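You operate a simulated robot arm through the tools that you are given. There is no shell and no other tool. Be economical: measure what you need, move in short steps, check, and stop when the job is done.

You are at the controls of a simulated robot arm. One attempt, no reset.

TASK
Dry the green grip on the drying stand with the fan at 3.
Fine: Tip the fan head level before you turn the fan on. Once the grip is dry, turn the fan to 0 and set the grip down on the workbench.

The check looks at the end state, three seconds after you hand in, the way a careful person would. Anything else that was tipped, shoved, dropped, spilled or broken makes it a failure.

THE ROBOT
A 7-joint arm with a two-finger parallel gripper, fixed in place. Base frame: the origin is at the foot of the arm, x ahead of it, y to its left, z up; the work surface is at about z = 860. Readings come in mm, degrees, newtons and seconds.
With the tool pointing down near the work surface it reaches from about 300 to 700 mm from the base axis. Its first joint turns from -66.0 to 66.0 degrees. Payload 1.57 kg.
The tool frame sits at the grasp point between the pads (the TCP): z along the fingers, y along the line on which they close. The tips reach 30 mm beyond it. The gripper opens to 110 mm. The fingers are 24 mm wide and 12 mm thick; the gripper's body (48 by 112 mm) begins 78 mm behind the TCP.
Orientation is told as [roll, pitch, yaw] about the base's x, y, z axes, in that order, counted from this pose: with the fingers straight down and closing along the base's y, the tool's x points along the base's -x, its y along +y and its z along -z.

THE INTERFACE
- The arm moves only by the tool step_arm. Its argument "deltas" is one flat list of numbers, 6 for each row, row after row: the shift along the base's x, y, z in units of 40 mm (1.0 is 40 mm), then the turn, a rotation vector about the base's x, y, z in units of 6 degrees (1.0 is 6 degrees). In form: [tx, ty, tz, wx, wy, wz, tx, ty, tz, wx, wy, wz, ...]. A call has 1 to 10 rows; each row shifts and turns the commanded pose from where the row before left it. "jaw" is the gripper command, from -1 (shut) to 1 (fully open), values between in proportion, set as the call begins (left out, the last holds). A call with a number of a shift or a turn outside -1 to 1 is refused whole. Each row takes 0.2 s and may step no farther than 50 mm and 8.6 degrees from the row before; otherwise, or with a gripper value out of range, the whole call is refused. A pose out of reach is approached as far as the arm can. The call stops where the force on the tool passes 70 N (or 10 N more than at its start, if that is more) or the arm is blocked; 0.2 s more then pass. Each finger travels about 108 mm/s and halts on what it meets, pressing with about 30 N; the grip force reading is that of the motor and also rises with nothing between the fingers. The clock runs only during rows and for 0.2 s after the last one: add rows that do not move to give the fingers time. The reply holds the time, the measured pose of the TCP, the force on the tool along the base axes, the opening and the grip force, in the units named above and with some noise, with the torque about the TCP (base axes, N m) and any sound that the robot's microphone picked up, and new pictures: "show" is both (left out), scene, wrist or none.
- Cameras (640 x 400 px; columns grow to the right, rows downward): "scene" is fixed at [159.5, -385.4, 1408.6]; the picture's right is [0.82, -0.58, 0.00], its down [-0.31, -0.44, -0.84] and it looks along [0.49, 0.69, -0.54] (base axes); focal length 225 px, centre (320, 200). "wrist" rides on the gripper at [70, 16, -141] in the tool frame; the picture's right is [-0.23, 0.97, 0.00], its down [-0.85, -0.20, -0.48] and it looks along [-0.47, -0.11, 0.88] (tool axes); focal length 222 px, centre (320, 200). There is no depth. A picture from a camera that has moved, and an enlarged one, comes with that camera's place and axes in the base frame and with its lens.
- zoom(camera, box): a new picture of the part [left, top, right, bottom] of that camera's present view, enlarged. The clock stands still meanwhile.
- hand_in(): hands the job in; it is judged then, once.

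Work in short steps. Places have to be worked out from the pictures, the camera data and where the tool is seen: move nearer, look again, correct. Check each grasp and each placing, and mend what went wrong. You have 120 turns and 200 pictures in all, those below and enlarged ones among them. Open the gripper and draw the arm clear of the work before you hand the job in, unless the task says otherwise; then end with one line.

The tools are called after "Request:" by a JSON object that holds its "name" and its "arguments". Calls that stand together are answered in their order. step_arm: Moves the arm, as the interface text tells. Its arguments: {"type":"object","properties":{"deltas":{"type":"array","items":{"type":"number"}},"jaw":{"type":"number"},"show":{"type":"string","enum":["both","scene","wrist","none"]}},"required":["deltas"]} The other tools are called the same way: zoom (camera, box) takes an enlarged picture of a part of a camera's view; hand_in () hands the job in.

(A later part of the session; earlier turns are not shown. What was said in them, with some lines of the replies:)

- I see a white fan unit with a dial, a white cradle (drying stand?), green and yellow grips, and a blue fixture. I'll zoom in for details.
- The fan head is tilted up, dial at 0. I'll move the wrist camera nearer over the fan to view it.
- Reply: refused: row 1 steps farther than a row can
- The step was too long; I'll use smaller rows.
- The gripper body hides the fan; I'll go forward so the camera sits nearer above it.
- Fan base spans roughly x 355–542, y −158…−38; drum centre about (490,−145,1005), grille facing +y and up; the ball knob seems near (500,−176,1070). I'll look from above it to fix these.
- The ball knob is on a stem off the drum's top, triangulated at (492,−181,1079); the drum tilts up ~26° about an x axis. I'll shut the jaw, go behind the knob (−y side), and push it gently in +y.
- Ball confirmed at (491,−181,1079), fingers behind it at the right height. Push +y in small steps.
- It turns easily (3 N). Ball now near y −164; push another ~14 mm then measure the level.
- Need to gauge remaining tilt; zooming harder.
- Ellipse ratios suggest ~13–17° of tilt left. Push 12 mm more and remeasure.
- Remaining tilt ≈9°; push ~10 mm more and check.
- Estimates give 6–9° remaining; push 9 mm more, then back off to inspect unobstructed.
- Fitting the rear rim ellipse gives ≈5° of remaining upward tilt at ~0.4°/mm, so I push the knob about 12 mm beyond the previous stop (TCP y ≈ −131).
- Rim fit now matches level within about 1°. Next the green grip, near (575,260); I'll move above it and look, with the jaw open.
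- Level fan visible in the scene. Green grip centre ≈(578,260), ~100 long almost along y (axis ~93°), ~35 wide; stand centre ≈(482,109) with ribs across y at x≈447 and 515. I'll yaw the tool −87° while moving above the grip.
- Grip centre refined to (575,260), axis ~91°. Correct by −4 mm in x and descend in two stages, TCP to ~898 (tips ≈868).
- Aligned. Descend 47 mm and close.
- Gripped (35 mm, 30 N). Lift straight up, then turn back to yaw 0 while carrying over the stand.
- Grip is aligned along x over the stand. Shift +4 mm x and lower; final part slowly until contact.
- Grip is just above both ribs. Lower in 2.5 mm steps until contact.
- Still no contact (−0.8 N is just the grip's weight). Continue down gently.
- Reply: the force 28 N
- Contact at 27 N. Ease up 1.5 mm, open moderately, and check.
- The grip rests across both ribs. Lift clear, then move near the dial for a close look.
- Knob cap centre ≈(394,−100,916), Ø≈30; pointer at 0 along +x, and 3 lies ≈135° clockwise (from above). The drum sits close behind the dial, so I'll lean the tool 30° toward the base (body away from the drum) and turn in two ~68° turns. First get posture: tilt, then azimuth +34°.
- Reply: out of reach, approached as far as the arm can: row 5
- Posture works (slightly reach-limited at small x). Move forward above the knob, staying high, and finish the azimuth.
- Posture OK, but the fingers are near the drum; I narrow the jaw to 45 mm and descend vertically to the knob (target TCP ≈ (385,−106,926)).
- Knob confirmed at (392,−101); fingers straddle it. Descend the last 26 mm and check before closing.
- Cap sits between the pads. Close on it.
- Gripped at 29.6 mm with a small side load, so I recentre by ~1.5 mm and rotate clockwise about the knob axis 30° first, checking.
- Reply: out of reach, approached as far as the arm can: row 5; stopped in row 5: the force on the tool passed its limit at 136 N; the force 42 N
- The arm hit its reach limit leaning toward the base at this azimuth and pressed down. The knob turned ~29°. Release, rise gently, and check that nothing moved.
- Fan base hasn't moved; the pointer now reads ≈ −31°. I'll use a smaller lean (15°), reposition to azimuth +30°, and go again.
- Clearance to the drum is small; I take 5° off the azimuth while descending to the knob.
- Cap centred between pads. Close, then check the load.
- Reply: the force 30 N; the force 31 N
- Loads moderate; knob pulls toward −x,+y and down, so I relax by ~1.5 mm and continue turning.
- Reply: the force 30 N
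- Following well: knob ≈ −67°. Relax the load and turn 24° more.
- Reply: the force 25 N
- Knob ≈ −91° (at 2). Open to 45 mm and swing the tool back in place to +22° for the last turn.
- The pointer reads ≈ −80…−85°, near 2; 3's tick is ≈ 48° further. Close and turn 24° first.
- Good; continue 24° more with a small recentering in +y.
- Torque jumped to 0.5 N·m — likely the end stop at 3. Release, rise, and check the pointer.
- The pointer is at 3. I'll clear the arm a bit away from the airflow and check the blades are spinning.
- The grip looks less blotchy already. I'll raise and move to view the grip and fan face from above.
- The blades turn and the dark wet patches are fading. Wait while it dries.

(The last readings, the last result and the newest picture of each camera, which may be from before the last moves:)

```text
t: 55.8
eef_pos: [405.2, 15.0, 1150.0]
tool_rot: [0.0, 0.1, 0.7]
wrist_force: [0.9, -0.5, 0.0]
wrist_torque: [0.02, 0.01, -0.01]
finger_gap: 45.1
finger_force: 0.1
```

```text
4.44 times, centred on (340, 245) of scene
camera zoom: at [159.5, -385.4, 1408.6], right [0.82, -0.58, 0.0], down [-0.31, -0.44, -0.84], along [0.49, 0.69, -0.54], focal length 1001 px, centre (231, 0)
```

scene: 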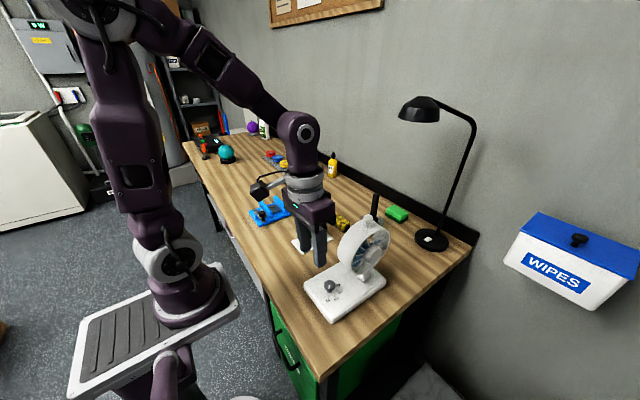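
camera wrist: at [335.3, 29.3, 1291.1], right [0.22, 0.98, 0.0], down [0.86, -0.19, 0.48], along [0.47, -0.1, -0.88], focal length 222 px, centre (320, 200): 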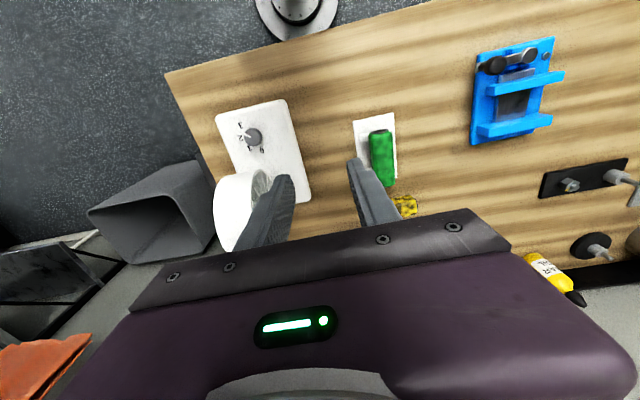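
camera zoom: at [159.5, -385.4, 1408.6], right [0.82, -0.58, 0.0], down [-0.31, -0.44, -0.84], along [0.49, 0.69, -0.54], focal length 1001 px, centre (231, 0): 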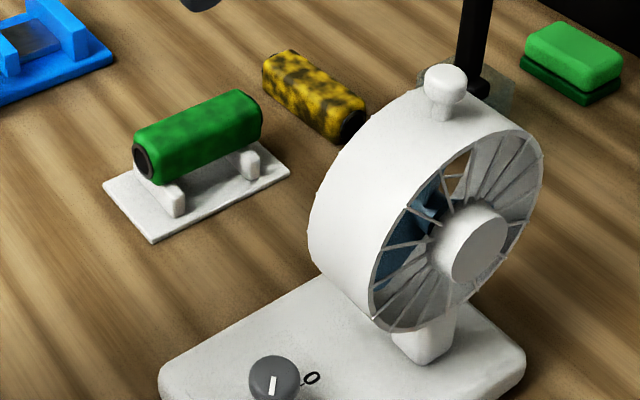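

Still fading, faint patches remain. Wait more.

Request:
{"name": "step_arm", "arguments": {"deltas": [0, 0, 0, 0, 0, 0, 0, 0, 0, 0, 0, 0, 0, 0, 0, 0, 0, 0, 0, 0, 0, 0, 0, 0, 0, 0, 0, 0, 0, 0, 0, 0, 0, 0, 0, 0, 0, 0, 0, 0, 0, 0, 0, 0, 0, 0, 0, 0, 0, 0, 0, 0, 0, 0, 0, 0, 0, 0, 0, 0], "show": "none"}}

Request:
{"name": "step_arm", "arguments": {"deltas": [0, 0, 0, 0, 0, 0, 0, 0, 0, 0, 0, 0, 0, 0, 0, 0, 0, 0, 0, 0, 0, 0, 0, 0, 0, 0, 0, 0, 0, 0, 0, 0, 0, 0, 0, 0, 0, 0, 0, 0, 0, 0, 0, 0, 0, 0, 0, 0, 0, 0, 0, 0, 0, 0, 0, 0, 0, 0, 0, 0], "show": "none"}}

Request:
{"name": "step_arm", "arguments": {"deltas": [0, 0, 0, 0, 0, 0, 0, 0, 0, 0, 0, 0, 0, 0, 0, 0, 0, 0, 0, 0, 0, 0, 0, 0, 0, 0, 0, 0, 0, 0, 0, 0, 0, 0, 0, 0, 0, 0, 0, 0, 0, 0, 0, 0, 0, 0, 0, 0, 0, 0, 0, 0, 0, 0, 0, 0, 0, 0, 0, 0], "show": "none"}}

Request:
{"name": "zoom", "arguments": {"camera": "scene", "box": [290, 210, 350, 250]}}

Request:
{"name": "zoom", "arguments": {"camera": "wrist", "box": [340, 100, 420, 200]}}

```text
t: 58.0
eef_pos: [404.5, 13.2, 1150.1]
tool_rot: [0.1, 0.1, 0.7]
wrist_force: [0.4, 0.2, -0.4]
wrist_torque: [-0.03, 0.03, -0.02]
finger_gap: 44.7
finger_force: 0.0
```

```text
t: 60.2
eef_pos: [405.7, 13.0, 1149.9]
tool_rot: [0.0, 0.2, 0.6]
wrist_force: [-0.1, 0.8, -0.6]
wrist_torque: [0.0, 0.01, 0.0]
finger_gap: 44.8
finger_force: 0.1
```

```text
t: 62.4
eef_pos: [405.9, 13.2, 1149.1]
tool_rot: [0.0, 0.1, 0.7]
wrist_force: [-0.5, -0.5, -0.6]
wrist_torque: [0.0, 0.0, 0.0]
finger_gap: 44.8
finger_force: 0.1
```

```text
10.00 times, centred on (320, 230) of scene
camera zoom: at [159.5, -385.4, 1408.6], right [0.82, -0.58, 0.0], down [-0.31, -0.44, -0.84], along [0.49, 0.69, -0.54], focal length 2252 px, centre (320, -100)
```

zoom: 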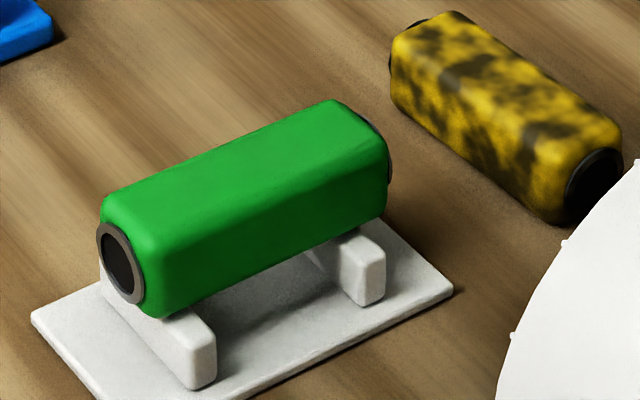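

```text
4.00 times, centred on (380, 150) of wrist
camera zoom: at [335.2, 28.8, 1291.1], right [0.22, 0.98, 0.0], down [0.86, -0.19, 0.48], along [0.47, -0.1, -0.88], focal length 888 px, centre (80, 400)
```

zoom: 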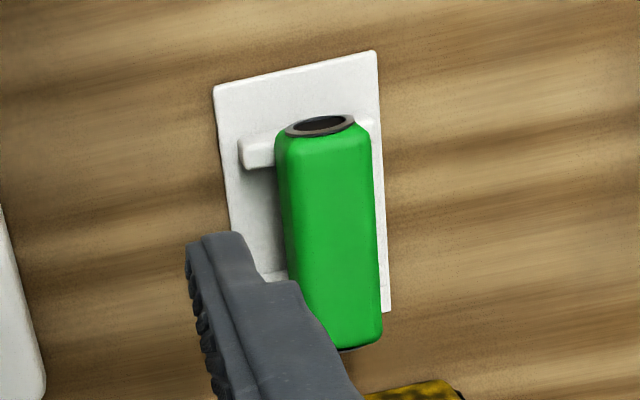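

Fully dry. Now back to the dial: reposition above it with 15° lean and azimuth −30°.

Request:
{"name": "step_arm", "arguments": {"deltas": [-0.45, -0.4, 0, 0, 0, 0, -0.45, -0.6, 0, 0, 0, 0, 0, -0.9, 0, 0, -0.8, 0, 0, -0.89, -0.2, 0, -0.85, 0, 0, 0, -0.7, 0, -0.85, 0, 0, 0, -0.7, 0, 0, -1, 0, 0, -0.7, 0, 0, -1, 0, 0, -0.7, 0, 0, -1, 0, 0, -0.3, 0, 0, -1, 0, 0, 0, 0, 0, -1], "show": "none"}}

Request:
{"name": "zoom", "arguments": {"camera": "wrist", "box": [200, 60, 440, 240]}}

Request:
{"name": "zoom", "arguments": {"camera": "scene", "box": [290, 200, 420, 320]}}

```text
t: 64.6
eef_pos: [369.1, -97.7, 1018.0]
tool_rot: [-0.2, -14.9, -29.4]
wrist_force: [-0.3, -0.8, 0.5]
wrist_torque: [-0.04, 0.01, 0.01]
finger_gap: 45.2
finger_force: 0.1
```

```text
2.22 times, centred on (320, 150) of wrist
camera zoom: at [286.9, -32.2, 1136.3], right [0.67, 0.74, 0.06], down [0.52, -0.52, 0.68], along [0.53, -0.43, -0.73], focal length 494 px, centre (320, 311)
```

zoom: 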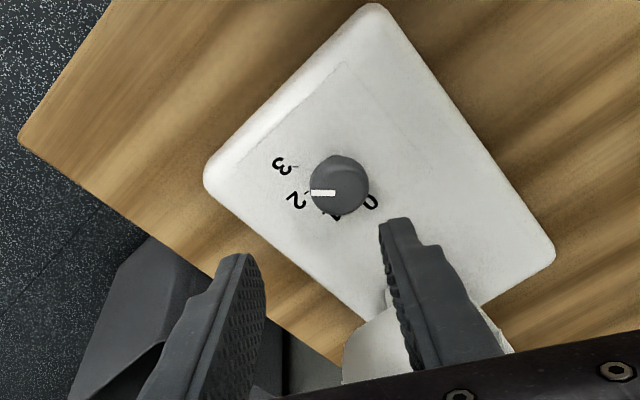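

```text
3.33 times, centred on (355, 260) of scene
camera zoom: at [159.5, -385.4, 1408.6], right [0.82, -0.58, 0.0], down [-0.31, -0.44, -0.84], along [0.49, 0.69, -0.54], focal length 751 px, centre (203, 0)
```

zoom: 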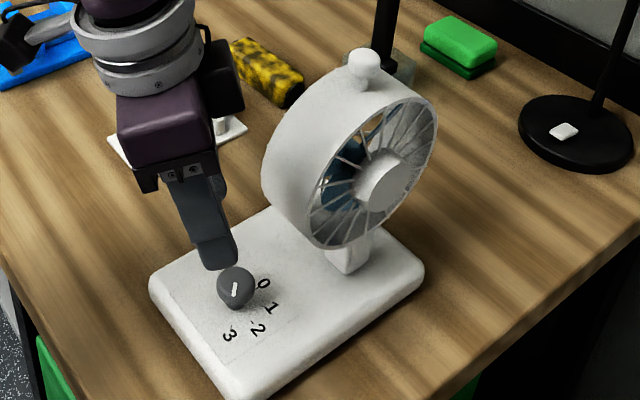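

Move forward over the knob and descend to grip height.

Request:
{"name": "step_arm", "arguments": {"deltas": [0.53, -0.02, -0.2, 0, 0, 0, 0, 0, -0.7, 0, 0, 0, 0, 0, -0.7, 0, 0, 0, 0, 0, -0.7, 0, 0, 0], "show": "none"}}

Request:
{"name": "zoom", "arguments": {"camera": "wrist", "box": [200, 60, 440, 240]}}

```text
t: 65.6
eef_pos: [390.9, -99.7, 925.9]
tool_rot: [-0.1, -15.0, -29.2]
wrist_force: [0.4, -0.1, -0.7]
wrist_torque: [0.0, 0.01, 0.02]
finger_gap: 45.0
finger_force: 0.0
```

```text
2.22 times, centred on (320, 150) of wrist
camera zoom: at [308.3, -33.3, 1044.1], right [0.67, 0.74, 0.05], down [0.52, -0.52, 0.68], along [0.54, -0.43, -0.73], focal length 494 px, centre (320, 311)
```

zoom: 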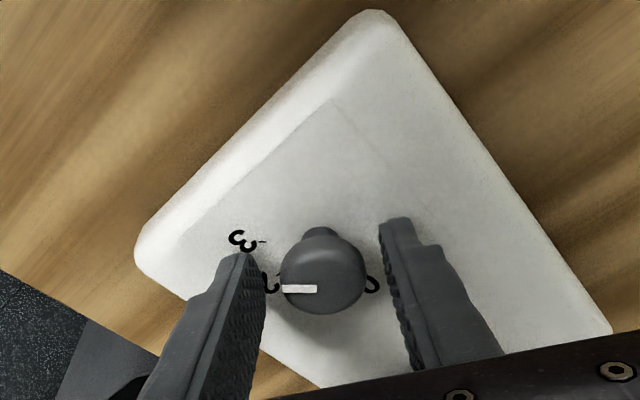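

Centred. Close and turn counter-clockwise 24°.

Request:
{"name": "step_arm", "arguments": {"deltas": [0, 0, 0, 0, 0, 0, 0, 0, 0, 0, 0, 0], "jaw": -1, "show": "none"}}

Request:
{"name": "step_arm", "arguments": {"deltas": [-0.005, -0.01, 0, 0, 0, 1, -0.004, -0.0105, 0, 0, 0, 1, -0.003, -0.011, 0, 0, 0, 1, -0.001, -0.0115, 0, 0, 0, 1], "show": "none"}}

```text
t: 66.2
eef_pos: [391.6, -99.2, 926.3]
tool_rot: [-0.3, -14.8, -29.2]
wrist_force: [6.0, 11.3, -17.7]
wrist_torque: [-0.23, -0.84, 0.08]
finger_gap: 29.8
finger_force: 39.0
```

```text
t: 67.2
eef_pos: [391.4, -99.5, 927.1]
tool_rot: [-0.3, -15.0, -5.1]
wrist_force: [11.1, 19.5, -5.5]
wrist_torque: [0.37, -0.44, 0.11]
finger_gap: 29.6
finger_force: 39.4
```

Relax toward +x,+y slightly and turn 30° more.

Request:
{"name": "step_arm", "arguments": {"deltas": [0.02, 0.035, -0.01, 0, 0, 0, 0, -0.0115, 0, 0, 0, 1, 0.001, -0.0115, 0, 0, 0, 1, 0.002, -0.011, 0, 0, 0, 1, 0.003, -0.011, 0, 0, 0, 1, 0.004, -0.0105, 0, 0, 0, 1], "show": "none"}}

Request:
{"name": "zoom", "arguments": {"camera": "wrist", "box": [200, 60, 440, 240]}}

```text
t: 68.6
eef_pos: [391.3, -101.6, 925.4]
tool_rot: [-0.3, -14.9, 24.6]
wrist_force: [-0.4, -9.1, 21.7]
wrist_torque: [0.11, -0.65, -0.05]
finger_gap: 29.3
finger_force: 39.4
```

```text
2.22 times, centred on (320, 150) of wrist
camera zoom: at [289.5, -129.7, 1044.1], right [-0.21, 0.98, 0.05], down [0.72, 0.11, 0.68], along [0.66, 0.18, -0.73], focal length 494 px, centre (320, 311)
```

zoom: 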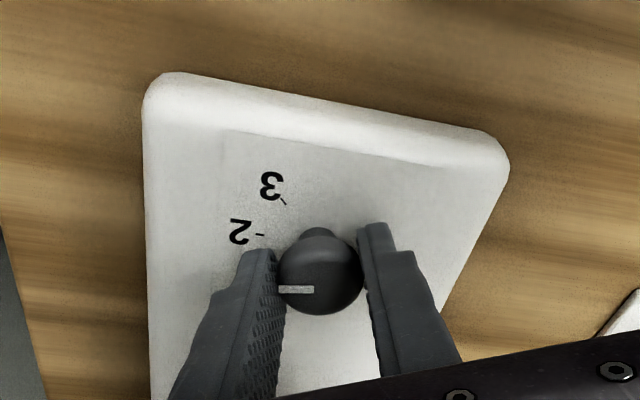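

Knob now ≈ −78°. Open, swing back to −30°.

Request:
{"name": "step_arm", "arguments": {"deltas": [0, 0, 0, 0, 0, 0, 0, 0, 0, 0, 0, 0], "jaw": -0.18, "show": "none"}}

Request:
{"name": "step_arm", "arguments": {"deltas": [0, 0.011, 0, 0, 0, -1, 0, 0.011, 0, 0, 0, -1, 0, 0.011, 0, 0, 0, -1, 0, 0.011, 0, 0, 0, -1, 0, 0.011, 0, 0, 0, -1, 0, 0.011, 0, 0, 0, -1, 0, 0.011, 0, 0, 0, -1, 0, 0.011, 0, 0, 0, -1, 0, 0.011, 0, 0, 0, -1], "show": "none"}}

Request:
{"name": "step_arm", "arguments": {"deltas": [0, 0, 0, 0, 0, 0, 0, 0, 0, 0, 0, 0], "jaw": -1, "show": "none"}}

Request:
{"name": "zoom", "arguments": {"camera": "wrist", "box": [200, 60, 440, 240]}}

```text
t: 69.2
eef_pos: [391.6, -101.2, 924.8]
tool_rot: [-0.2, -14.9, 24.8]
wrist_force: [0.6, -0.4, -0.1]
wrist_torque: [-0.02, 0.04, -0.01]
finger_gap: 45.1
finger_force: 0.0
```

```text
t: 71.2
eef_pos: [392.1, -98.0, 924.8]
tool_rot: [-0.2, -14.9, -29.5]
wrist_force: [-0.3, 0.0, -0.8]
wrist_torque: [0.02, 0.04, 0.02]
finger_gap: 45.3
finger_force: 0.1
```

```text
t: 71.8
eef_pos: [390.7, -97.9, 925.6]
tool_rot: [-0.2, -14.8, -29.2]
wrist_force: [-1.7, -4.6, 1.5]
wrist_torque: [-0.14, 0.03, 0.0]
finger_gap: 29.4
finger_force: 39.3
```

```text
2.22 times, centred on (320, 150) of wrist
camera zoom: at [308.6, -32.1, 1043.7], right [0.67, 0.74, 0.05], down [0.52, -0.52, 0.68], along [0.53, -0.43, -0.73], focal length 494 px, centre (320, 311)
```

zoom: 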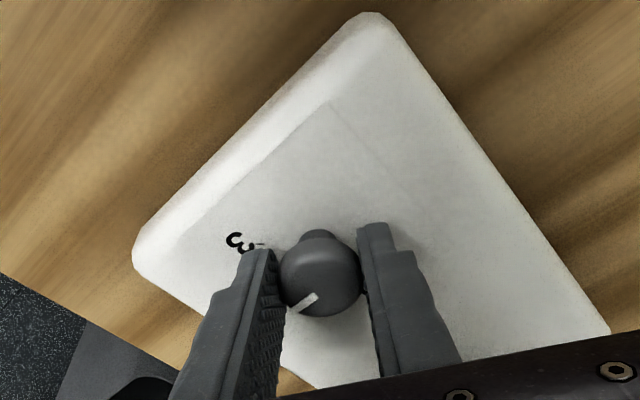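

Good low-load grasp. Turn 54° counter-clockwise.

Request:
{"name": "step_arm", "arguments": {"deltas": [-0.005, -0.01, 0, 0, 0, 1, -0.004, -0.0105, 0, 0, 0, 1, -0.003, -0.011, 0, 0, 0, 1, -0.001, -0.0115, 0, 0, 0, 1], "show": "none"}}

Request:
{"name": "step_arm", "arguments": {"deltas": [0.01, 0.02, 0, 0, 0, 0, 0, -0.0115, 0, 0, 0, 1, 0.001, -0.0115, 0, 0, 0, 1, 0.002, -0.011, 0, 0, 0, 1, 0.003, -0.011, 0, 0, 0, 1, 0.004, -0.0105, 0, 0, 0, 1], "show": "none"}}

Request:
{"name": "step_arm", "arguments": {"deltas": [0, 0, 0, 0, 0, 0, 0, 0, 0, 0, 0, 0], "jaw": -0.18, "show": "none"}}

Request:
{"name": "zoom", "arguments": {"camera": "wrist", "box": [200, 60, 440, 240]}}

```text
t: 72.8
eef_pos: [389.9, -99.6, 924.6]
tool_rot: [-0.2, -14.9, -5.4]
wrist_force: [-5.6, -6.3, 1.6]
wrist_torque: [-0.11, -0.57, -0.05]
finger_gap: 29.6
finger_force: 39.0
```

```text
t: 74.2
eef_pos: [391.4, -103.4, 925.6]
tool_rot: [-0.2, -14.7, 24.8]
wrist_force: [-9.9, -30.1, -12.0]
wrist_torque: [-0.63, 0.44, -0.13]
finger_gap: 29.5
finger_force: 39.8
```

```text
t: 74.8
eef_pos: [391.8, -100.2, 924.1]
tool_rot: [-0.1, -15.0, 24.9]
wrist_force: [0.1, 0.3, 0.4]
wrist_torque: [0.03, 0.01, 0.0]
finger_gap: 45.1
finger_force: 0.0
```

```text
2.22 times, centred on (320, 150) of wrist
camera zoom: at [290.6, -128.5, 1044.1], right [-0.21, 0.98, 0.05], down [0.72, 0.12, 0.68], along [0.66, 0.18, -0.73], focal length 494 px, centre (320, 311)
```

zoom: 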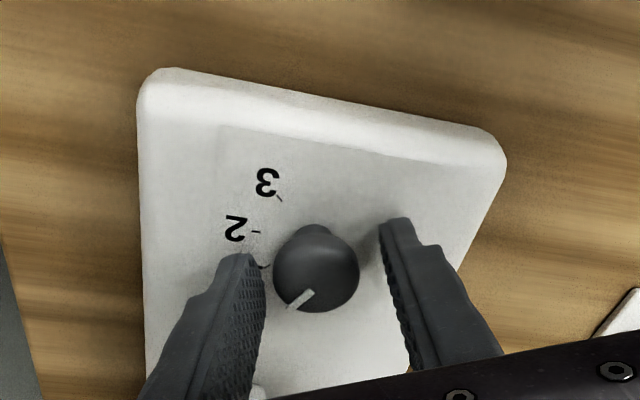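

Pointer ≈ −31°. Regrip with azimuth −11° and turn the final ~33°.

Request:
{"name": "step_arm", "arguments": {"deltas": [-0.007, 0.002, 0, 0, 0, -1, -0.007, 0.002, 0, 0, 0, -1, -0.007, 0.002, 0, 0, 0, -1, -0.007, 0.002, 0, 0, 0, -1, -0.007, 0.003, 0, 0, 0, -1, -0.007, 0.003, 0, 0, 0, -1], "show": "none"}}

Request:
{"name": "step_arm", "arguments": {"deltas": [0, 0, 0, 0, 0, 0, 0, 0, 0, 0, 0, 0], "jaw": -1, "show": "none"}}

Request:
{"name": "step_arm", "arguments": {"deltas": [-0.002, -0.0115, 0, 0, 0, 1, 0, -0.0115, 0, 0, 0, 1, 0.001, -0.0115, 0, 0, 0, 1, 0.002, -0.011, 0, 0, 0, 1], "show": "none"}}

Request:
{"name": "zoom", "arguments": {"camera": "wrist", "box": [200, 60, 440, 240]}}

```text
t: 76.2
eef_pos: [389.1, -100.2, 924.0]
tool_rot: [-0.2, -14.9, -11.5]
wrist_force: [0.0, 0.4, -0.3]
wrist_torque: [0.01, 0.0, 0.01]
finger_gap: 45.0
finger_force: 0.0
```

```text
t: 76.8
eef_pos: [388.9, -98.2, 924.2]
tool_rot: [-0.2, -14.9, -11.1]
wrist_force: [3.1, 18.0, -1.7]
wrist_torque: [0.36, -0.17, 0.09]
finger_gap: 29.6
finger_force: 39.2
```

```text
t: 77.8
eef_pos: [387.9, -101.4, 925.1]
tool_rot: [-0.2, -15.0, 12.9]
wrist_force: [6.4, 25.0, -10.9]
wrist_torque: [0.49, -0.34, 0.1]
finger_gap: 29.3
finger_force: 39.0
```

```text
2.22 times, centred on (320, 150) of wrist
camera zoom: at [284.8, -108.0, 1043.6], right [0.0, 1.0, 0.05], down [0.73, -0.04, 0.68], along [0.68, 0.04, -0.73], focal length 494 px, centre (320, 311)
```

zoom: 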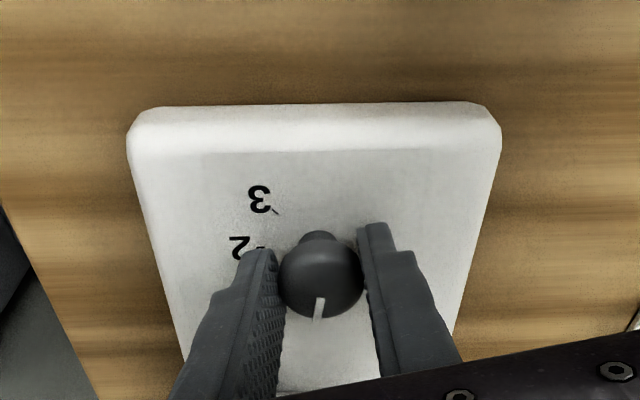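

Pointer ≈ −8°. Turn 9° more with recentering.

Request:
{"name": "step_arm", "arguments": {"deltas": [0.01, 0.03, -0.01, 0, 0, 0.7, 0.001, -0.008, 0, 0, 0, 0.7], "show": "none"}}

Request:
{"name": "step_arm", "arguments": {"deltas": [0, 0, 0, 0, 0, 0, 0, 0, 0, 0, 0, 0], "jaw": -0.18, "show": "none"}}

Request:
{"name": "zoom", "arguments": {"camera": "wrist", "box": [200, 60, 440, 240]}}

```text
t: 78.4
eef_pos: [389.5, -101.2, 925.1]
tool_rot: [-0.3, -14.8, 21.1]
wrist_force: [2.6, 6.3, 7.6]
wrist_torque: [-0.11, 0.31, 0.03]
finger_gap: 29.4
finger_force: 39.4
```

```text
t: 79.0
eef_pos: [390.0, -102.6, 925.3]
tool_rot: [-0.2, -14.9, 21.0]
wrist_force: [0.0, 0.1, 0.2]
wrist_torque: [-0.01, 0.01, -0.02]
finger_gap: 45.1
finger_force: 0.1
```

```text
2.22 times, centred on (320, 150) of wrist
camera zoom: at [286.9, -123.1, 1043.4], right [-0.14, 0.99, 0.05], down [0.73, 0.07, 0.68], along [0.67, 0.14, -0.73], focal length 494 px, centre (320, 311)
```

zoom: 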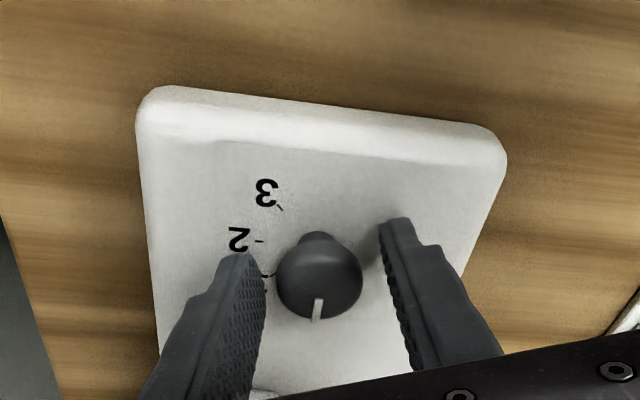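

Pointer at ≈0°. Rise clear and verify dial and blades.

Request:
{"name": "step_arm", "arguments": {"deltas": [0, 0, 0.6, 0, 0, 0, 0, 0, 0.7, 0, 0, 0, -0.3, 0, 0.8, 0, 0, 0, -0.3, 0, 0.8, 0, 0, 0]}}

Request:
{"name": "zoom", "arguments": {"camera": "scene", "box": [300, 210, 400, 320]}}

Request:
{"name": "zoom", "arguments": {"camera": "wrist", "box": [220, 60, 400, 200]}}

```text
t: 80.0
eef_pos: [366.3, -101.0, 1042.2]
tool_rot: [-0.2, -14.9, 21.1]
wrist_force: [-0.3, 0.9, 0.6]
wrist_torque: [0.0, -0.05, 0.0]
finger_gap: 45.2
finger_force: 0.1
camera wrist: at [263.2, -122.7, 1160.1], right [-0.15, 0.99, 0.06], down [0.73, 0.07, 0.68], along [0.67, 0.14, -0.73], focal length 222 px, centre (320, 200)
```

scene: 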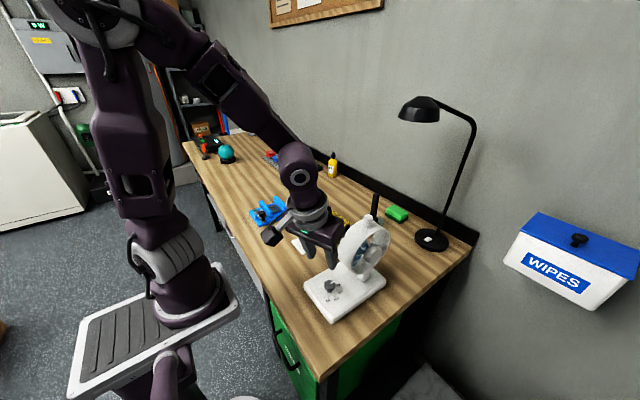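
wrist: 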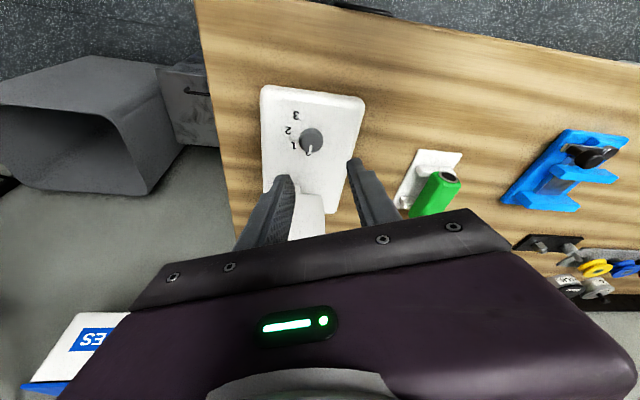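

```text
3.64 times, centred on (350, 265) of scene
camera zoom: at [159.5, -385.4, 1408.6], right [0.82, -0.58, 0.0], down [-0.31, -0.44, -0.84], along [0.49, 0.69, -0.54], focal length 819 px, centre (211, -36)
```

zoom: 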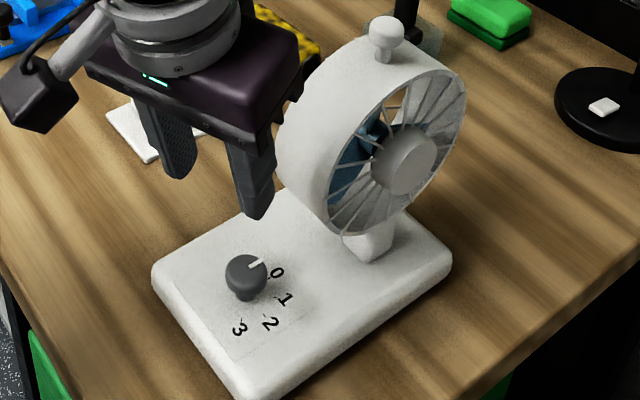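

```text
2.86 times, centred on (310, 130) of wrist
camera zoom: at [263.2, -122.7, 1160.1], right [-0.15, 0.99, 0.06], down [0.73, 0.07, 0.68], along [0.67, 0.14, -0.73], focal length 635 px, centre (349, 400)
```

zoom: 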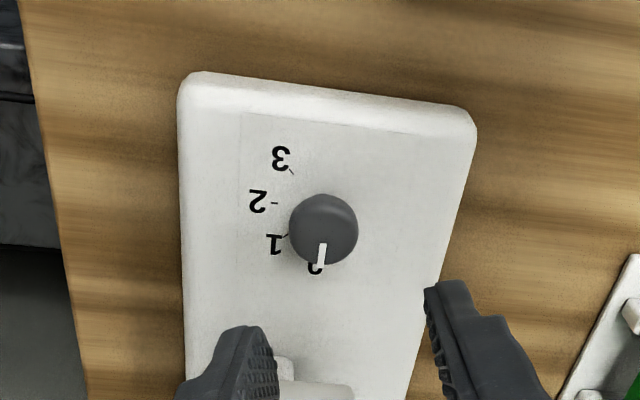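

Dial is back at 0 as originally. Now straighten the tool and move above the dry grip.

Request:
{"name": "step_arm", "arguments": {"deltas": [0, 0, 0.6, 0, 0, -0.9, 0, 0.3, 0.6, 0, 0, -0.9, 0, 0.5, 0.6, 0, 0, -0.9, 0, 0.7, 0, 0, 0, -0.8, 0.3, 0.8, 0, 0, 0.83, 0, 0.6, 0.8, 0, 0, 0.83, 0, 0.6, 0.8, 0, 0, 0.83, 0, 0.7, 0.7, 0, 0, 0, 0, 0.7, 0.68, -0.2, 0, 0, 0], "jaw": 0.1, "show": "wrist"}}

Request:
{"name": "zoom", "arguments": {"camera": "scene", "box": [300, 190, 400, 290]}}

```text
t: 82.0
eef_pos: [482.0, 109.8, 1104.0]
tool_rot: [-0.3, 0.2, 0.1]
wrist_force: [0.4, 0.1, 0.0]
wrist_torque: [0.0, -0.01, 0.02]
finger_gap: 60.6
finger_force: 0.1
camera wrist: at [412.6, 126.6, 1245.4], right [0.23, 0.97, 0.0], down [0.86, -0.2, 0.48], along [0.47, -0.11, -0.88], focal length 222 px, centre (320, 200)
```

wrist: 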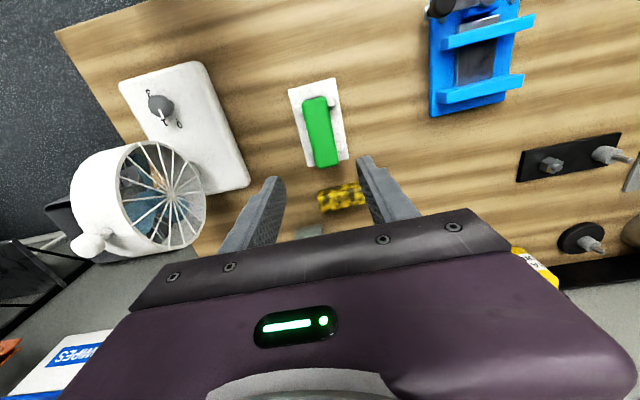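

```text
4.00 times, centred on (350, 240) of scene
camera zoom: at [159.5, -385.4, 1408.6], right [0.82, -0.58, 0.0], down [-0.31, -0.44, -0.84], along [0.49, 0.69, -0.54], focal length 901 px, centre (200, 40)
```

zoom: 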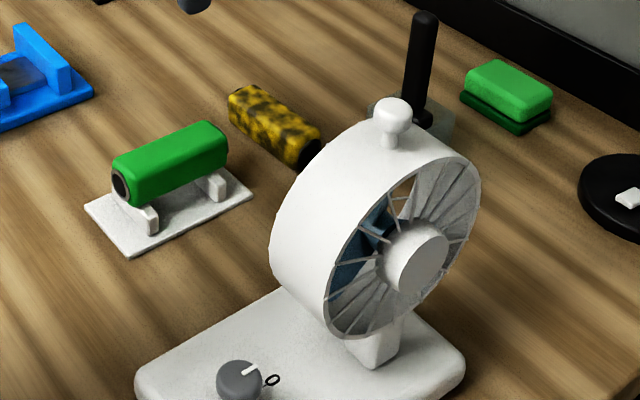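

Grip at (480,112), under the tool. Descend and grasp.

Request:
{"name": "step_arm", "arguments": {"deltas": [0, 0.03, -0.9, 0, 0, 0, 0, 0, -0.9, 0, 0, 0, 0, 0, -0.9, 0, 0, 0, 0, 0, -0.9, 0, 0, 0, 0, 0, -0.6, 0, 0, 0, 0, 0, -0.18, 0, 0, 0], "show": "none"}}

Request:
{"name": "step_arm", "arguments": {"deltas": [0, 0, 0, 0, 0, 0, 0, 0, 0, 0, 0, 0, 0, 0, 0, 0, 0, 0], "jaw": -1, "show": "none"}}

Request:
{"name": "step_arm", "arguments": {"deltas": [0, 0, 0.5, 0, 0, 0, 0, 0, 0.9, 0, 0, 0, 0, 0.9, 0.3, 0, 0, 0, 0, 0.9, 0, 0, 0, 0, 0, 0.8, 0, 0, 0, 0]}}

Request:
{"name": "zoom", "arguments": {"camera": "scene", "box": [230, 170, 370, 260]}}

```text
t: 83.4
eef_pos: [481.2, 110.0, 929.3]
tool_rot: [-0.2, 0.0, 0.1]
wrist_force: [-1.1, -0.4, 0.4]
wrist_torque: [0.02, 0.05, -0.03]
finger_gap: 60.3
finger_force: 0.2
```

```text
t: 84.2
eef_pos: [481.4, 110.7, 928.2]
tool_rot: [-0.2, 0.0, 0.0]
wrist_force: [0.0, 0.0, 0.5]
wrist_torque: [0.0, -0.01, 0.0]
finger_gap: 35.1
finger_force: 30.0
```

```text
t: 85.4
eef_pos: [481.4, 216.3, 997.3]
tool_rot: [-0.2, 0.0, 0.1]
wrist_force: [0.5, 1.0, -0.6]
wrist_torque: [-0.01, 0.0, 0.01]
finger_gap: 35.3
finger_force: 30.5
camera wrist: at [411.6, 233.0, 1138.4], right [0.23, 0.97, 0.0], down [0.86, -0.2, 0.48], along [0.47, -0.11, -0.88], focal length 222 px, centre (320, 200)
```

scene: 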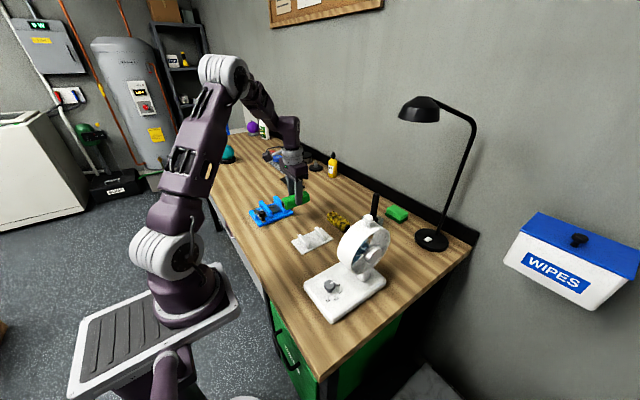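
wrist: 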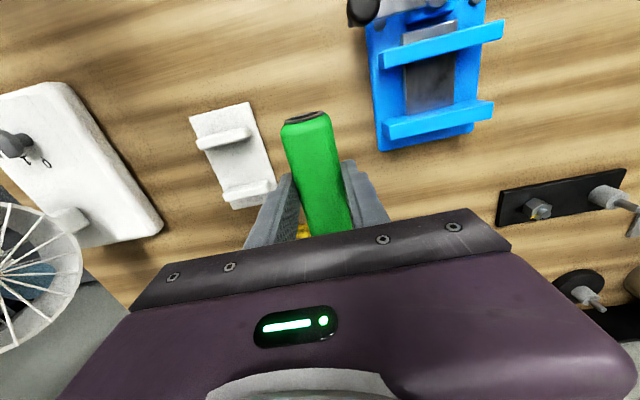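

```text
4.44 times, centred on (300, 215) of scene
camera zoom: at [159.5, -385.4, 1408.6], right [0.82, -0.58, 0.0], down [-0.31, -0.44, -0.84], along [0.49, 0.69, -0.54], focal length 1001 px, centre (409, 133)
```

zoom: 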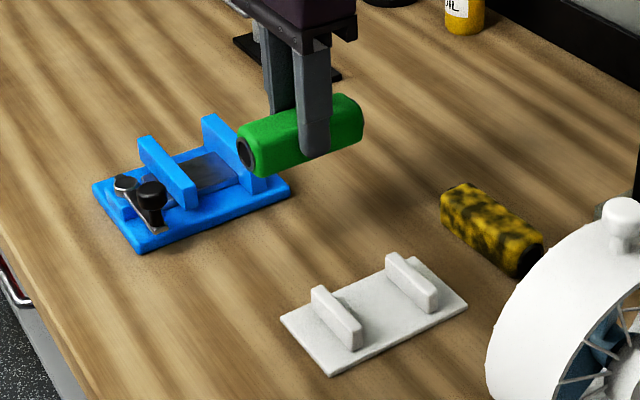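

Clear table spot between the stand (y≤146) and blue fixture (y≥280). Lower to just above, then slowly to contact.

Request:
{"name": "step_arm", "arguments": {"deltas": [0, 0, -0.8, 0, 0, 0, 0, 0, -0.8, 0, 0, 0, 0, 0, -0.65, 0, 0, 0], "show": "none"}}

Request:
{"name": "step_arm", "arguments": {"deltas": [0, 0, -0.06, 0, 0, 0, 0, 0, -0.06, 0, 0, 0], "show": "none"}}

Request:
{"name": "zoom", "arguments": {"camera": "scene", "box": [260, 180, 340, 240]}}

```text
t: 86.2
eef_pos: [482.1, 215.5, 906.7]
tool_rot: [-0.2, 0.0, 0.1]
wrist_force: [-0.8, 0.2, -1.4]
wrist_torque: [-0.04, 0.01, 0.0]
finger_gap: 35.4
finger_force: 30.2
```

```text
t: 86.8
eef_pos: [482.5, 214.7, 902.8]
tool_rot: [-0.2, 0.0, 0.1]
wrist_force: [-0.1, -0.1, -0.6]
wrist_torque: [-0.01, -0.02, 0.01]
finger_gap: 35.2
finger_force: 30.2
```

```text
6.67 times, centred on (300, 210) of scene
camera zoom: at [159.5, -385.4, 1408.6], right [0.82, -0.58, 0.0], down [-0.31, -0.44, -0.84], along [0.49, 0.69, -0.54], focal length 1502 px, centre (453, 133)
```

zoom: 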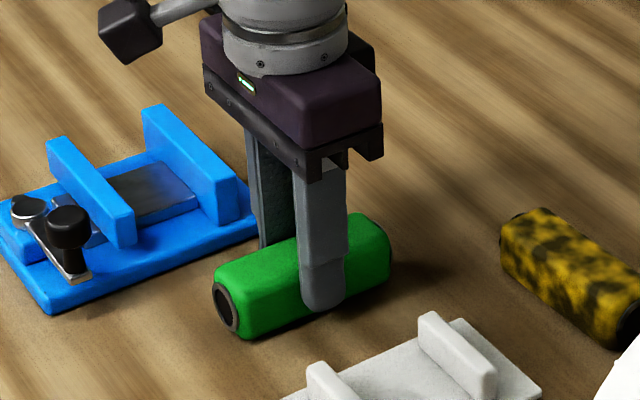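

Almost down; lower 1–2 mm at a time until contact.

Request:
{"name": "step_arm", "arguments": {"deltas": [0, 0, -0.04, 0, 0, 0, 0, 0, -0.03, 0, 0, 0], "show": "none"}}

```text
t: 87.4
eef_pos: [482.8, 215.1, 901.5]
tool_rot: [-0.1, 0.0, 0.1]
wrist_force: [-3.7, -1.9, 20.2]
wrist_torque: [0.03, 0.44, -0.04]
finger_gap: 35.3
finger_force: 29.7
```

Contact at 20 N. Ease up 1 mm, open, and rise.

Request:
{"name": "step_arm", "arguments": {"deltas": [0, 0, 0.03, 0, 0, 0], "show": "none"}}

Request:
{"name": "step_arm", "arguments": {"deltas": [0, 0, 0, 0, 0, 0, 0, 0, 0, 0, 0, 0], "jaw": 0.05, "show": "none"}}

Request:
{"name": "step_arm", "arguments": {"deltas": [0, 0, 0.5, 0, 0, 0, 0, 0, 1, 0, 0, 0, 0, 0, 1, 0, 0, 0, 0, 0, 1, 0, 0, 0, 0, 0, 1, 0, 0, 0, -0.5, 0, 1, 0, 0, 0, -0.8, 0, 0.5, 0, 0, 0]}}

Request:
{"name": "zoom", "arguments": {"camera": "scene", "box": [240, 170, 400, 330]}}

Request:
{"name": "zoom", "arguments": {"camera": "scene", "box": [340, 222, 410, 282]}}

```text
t: 87.8
eef_pos: [482.3, 215.4, 901.3]
tool_rot: [-0.3, 0.1, 0.1]
wrist_force: [1.3, -0.2, 4.2]
wrist_torque: [0.03, -0.13, -0.04]
finger_gap: 35.1
finger_force: 30.2
```

```text
t: 88.4
eef_pos: [481.6, 215.2, 901.1]
tool_rot: [-0.2, 0.1, 0.1]
wrist_force: [0.4, 0.2, 0.3]
wrist_torque: [-0.03, 0.0, -0.02]
finger_gap: 57.7
finger_force: 0.1
```

```text
t: 90.0
eef_pos: [429.2, 215.0, 1140.9]
tool_rot: [-0.2, 0.1, 0.0]
wrist_force: [-0.7, -0.4, 0.7]
wrist_torque: [0.0, 0.04, 0.0]
finger_gap: 58.1
finger_force: 0.2
camera wrist: at [359.9, 231.3, 1282.5], right [0.23, 0.97, 0.0], down [0.86, -0.2, 0.48], along [0.47, -0.11, -0.88], focal length 222 px, centre (320, 200)
```

scene: 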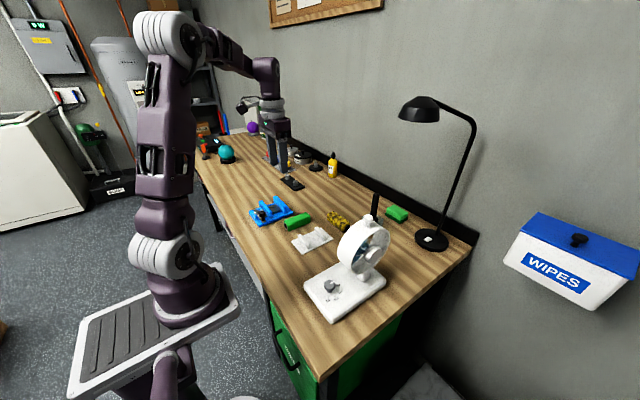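
wrist: 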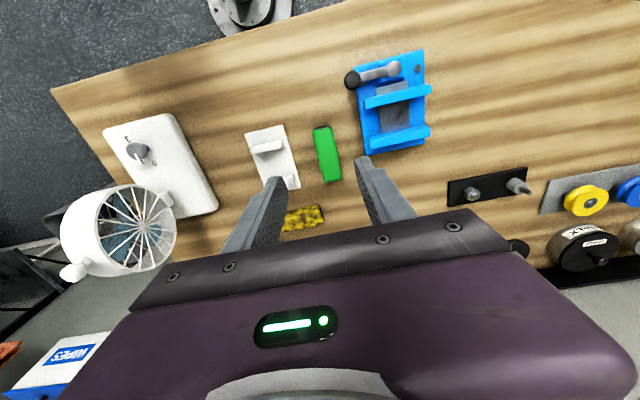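

```text
2.50 times, centred on (320, 250) of scene
camera zoom: at [159.5, -385.4, 1408.6], right [0.82, -0.58, 0.0], down [-0.31, -0.44, -0.84], along [0.49, 0.69, -0.54], focal length 563 px, centre (320, 75)
```

zoom: 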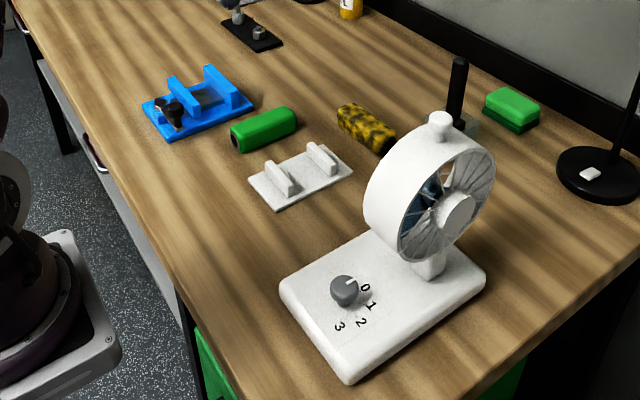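

```text
6.67 times, centred on (375, 252) of scene
camera zoom: at [159.5, -385.4, 1408.6], right [0.82, -0.58, 0.0], down [-0.31, -0.44, -0.84], along [0.49, 0.69, -0.54], focal length 1502 px, centre (-47, -147)
```

zoom: 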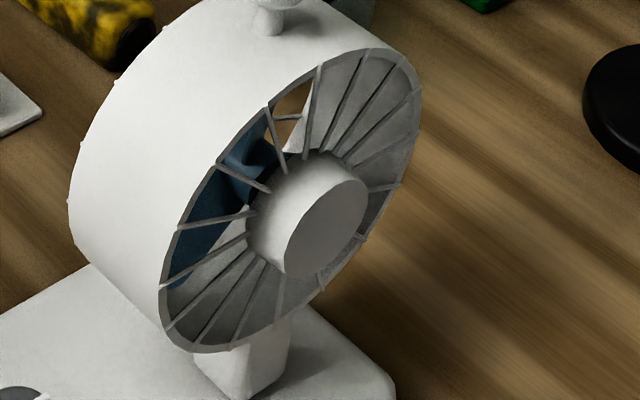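

Everything is in place and the head is still level. One check that the blades are stationary.

Request:
{"name": "step_arm", "arguments": {"deltas": [0, 0, 0, 0, 0, 0, 0, 0, 0, 0, 0, 0, 0, 0, 0, 0, 0, 0], "jaw": 1, "show": "none"}}

Request:
{"name": "zoom", "arguments": {"camera": "scene", "box": [340, 222, 410, 282]}}

```text
t: 90.8
eef_pos: [429.0, 214.6, 1140.5]
tool_rot: [-0.2, 0.0, 0.1]
wrist_force: [0.7, -0.6, 0.2]
wrist_torque: [-0.02, 0.01, 0.02]
finger_gap: 109.9
finger_force: 0.0
```

```text
6.67 times, centred on (375, 252) of scene
camera zoom: at [159.5, -385.4, 1408.6], right [0.82, -0.58, 0.0], down [-0.31, -0.44, -0.84], along [0.49, 0.69, -0.54], focal length 1502 px, centre (-47, -147)
```

zoom: 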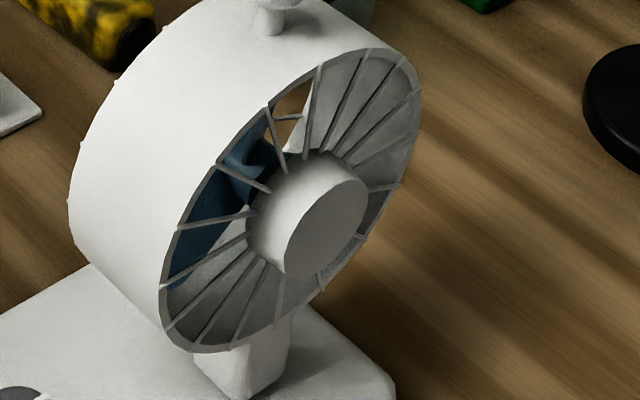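

The blades have stopped, the dial is at 0, the grip is dry on the bench and the gripper is open and clear. Handing in.

Request:
{"name": "hand_in", "arguments": {}}

```text
The job is handed in.
```

I levelled the fan head, dried the green grip on the stand with the fan at 3, turned the fan back to 0, and set the grip down on the workbench; the job is handed in.
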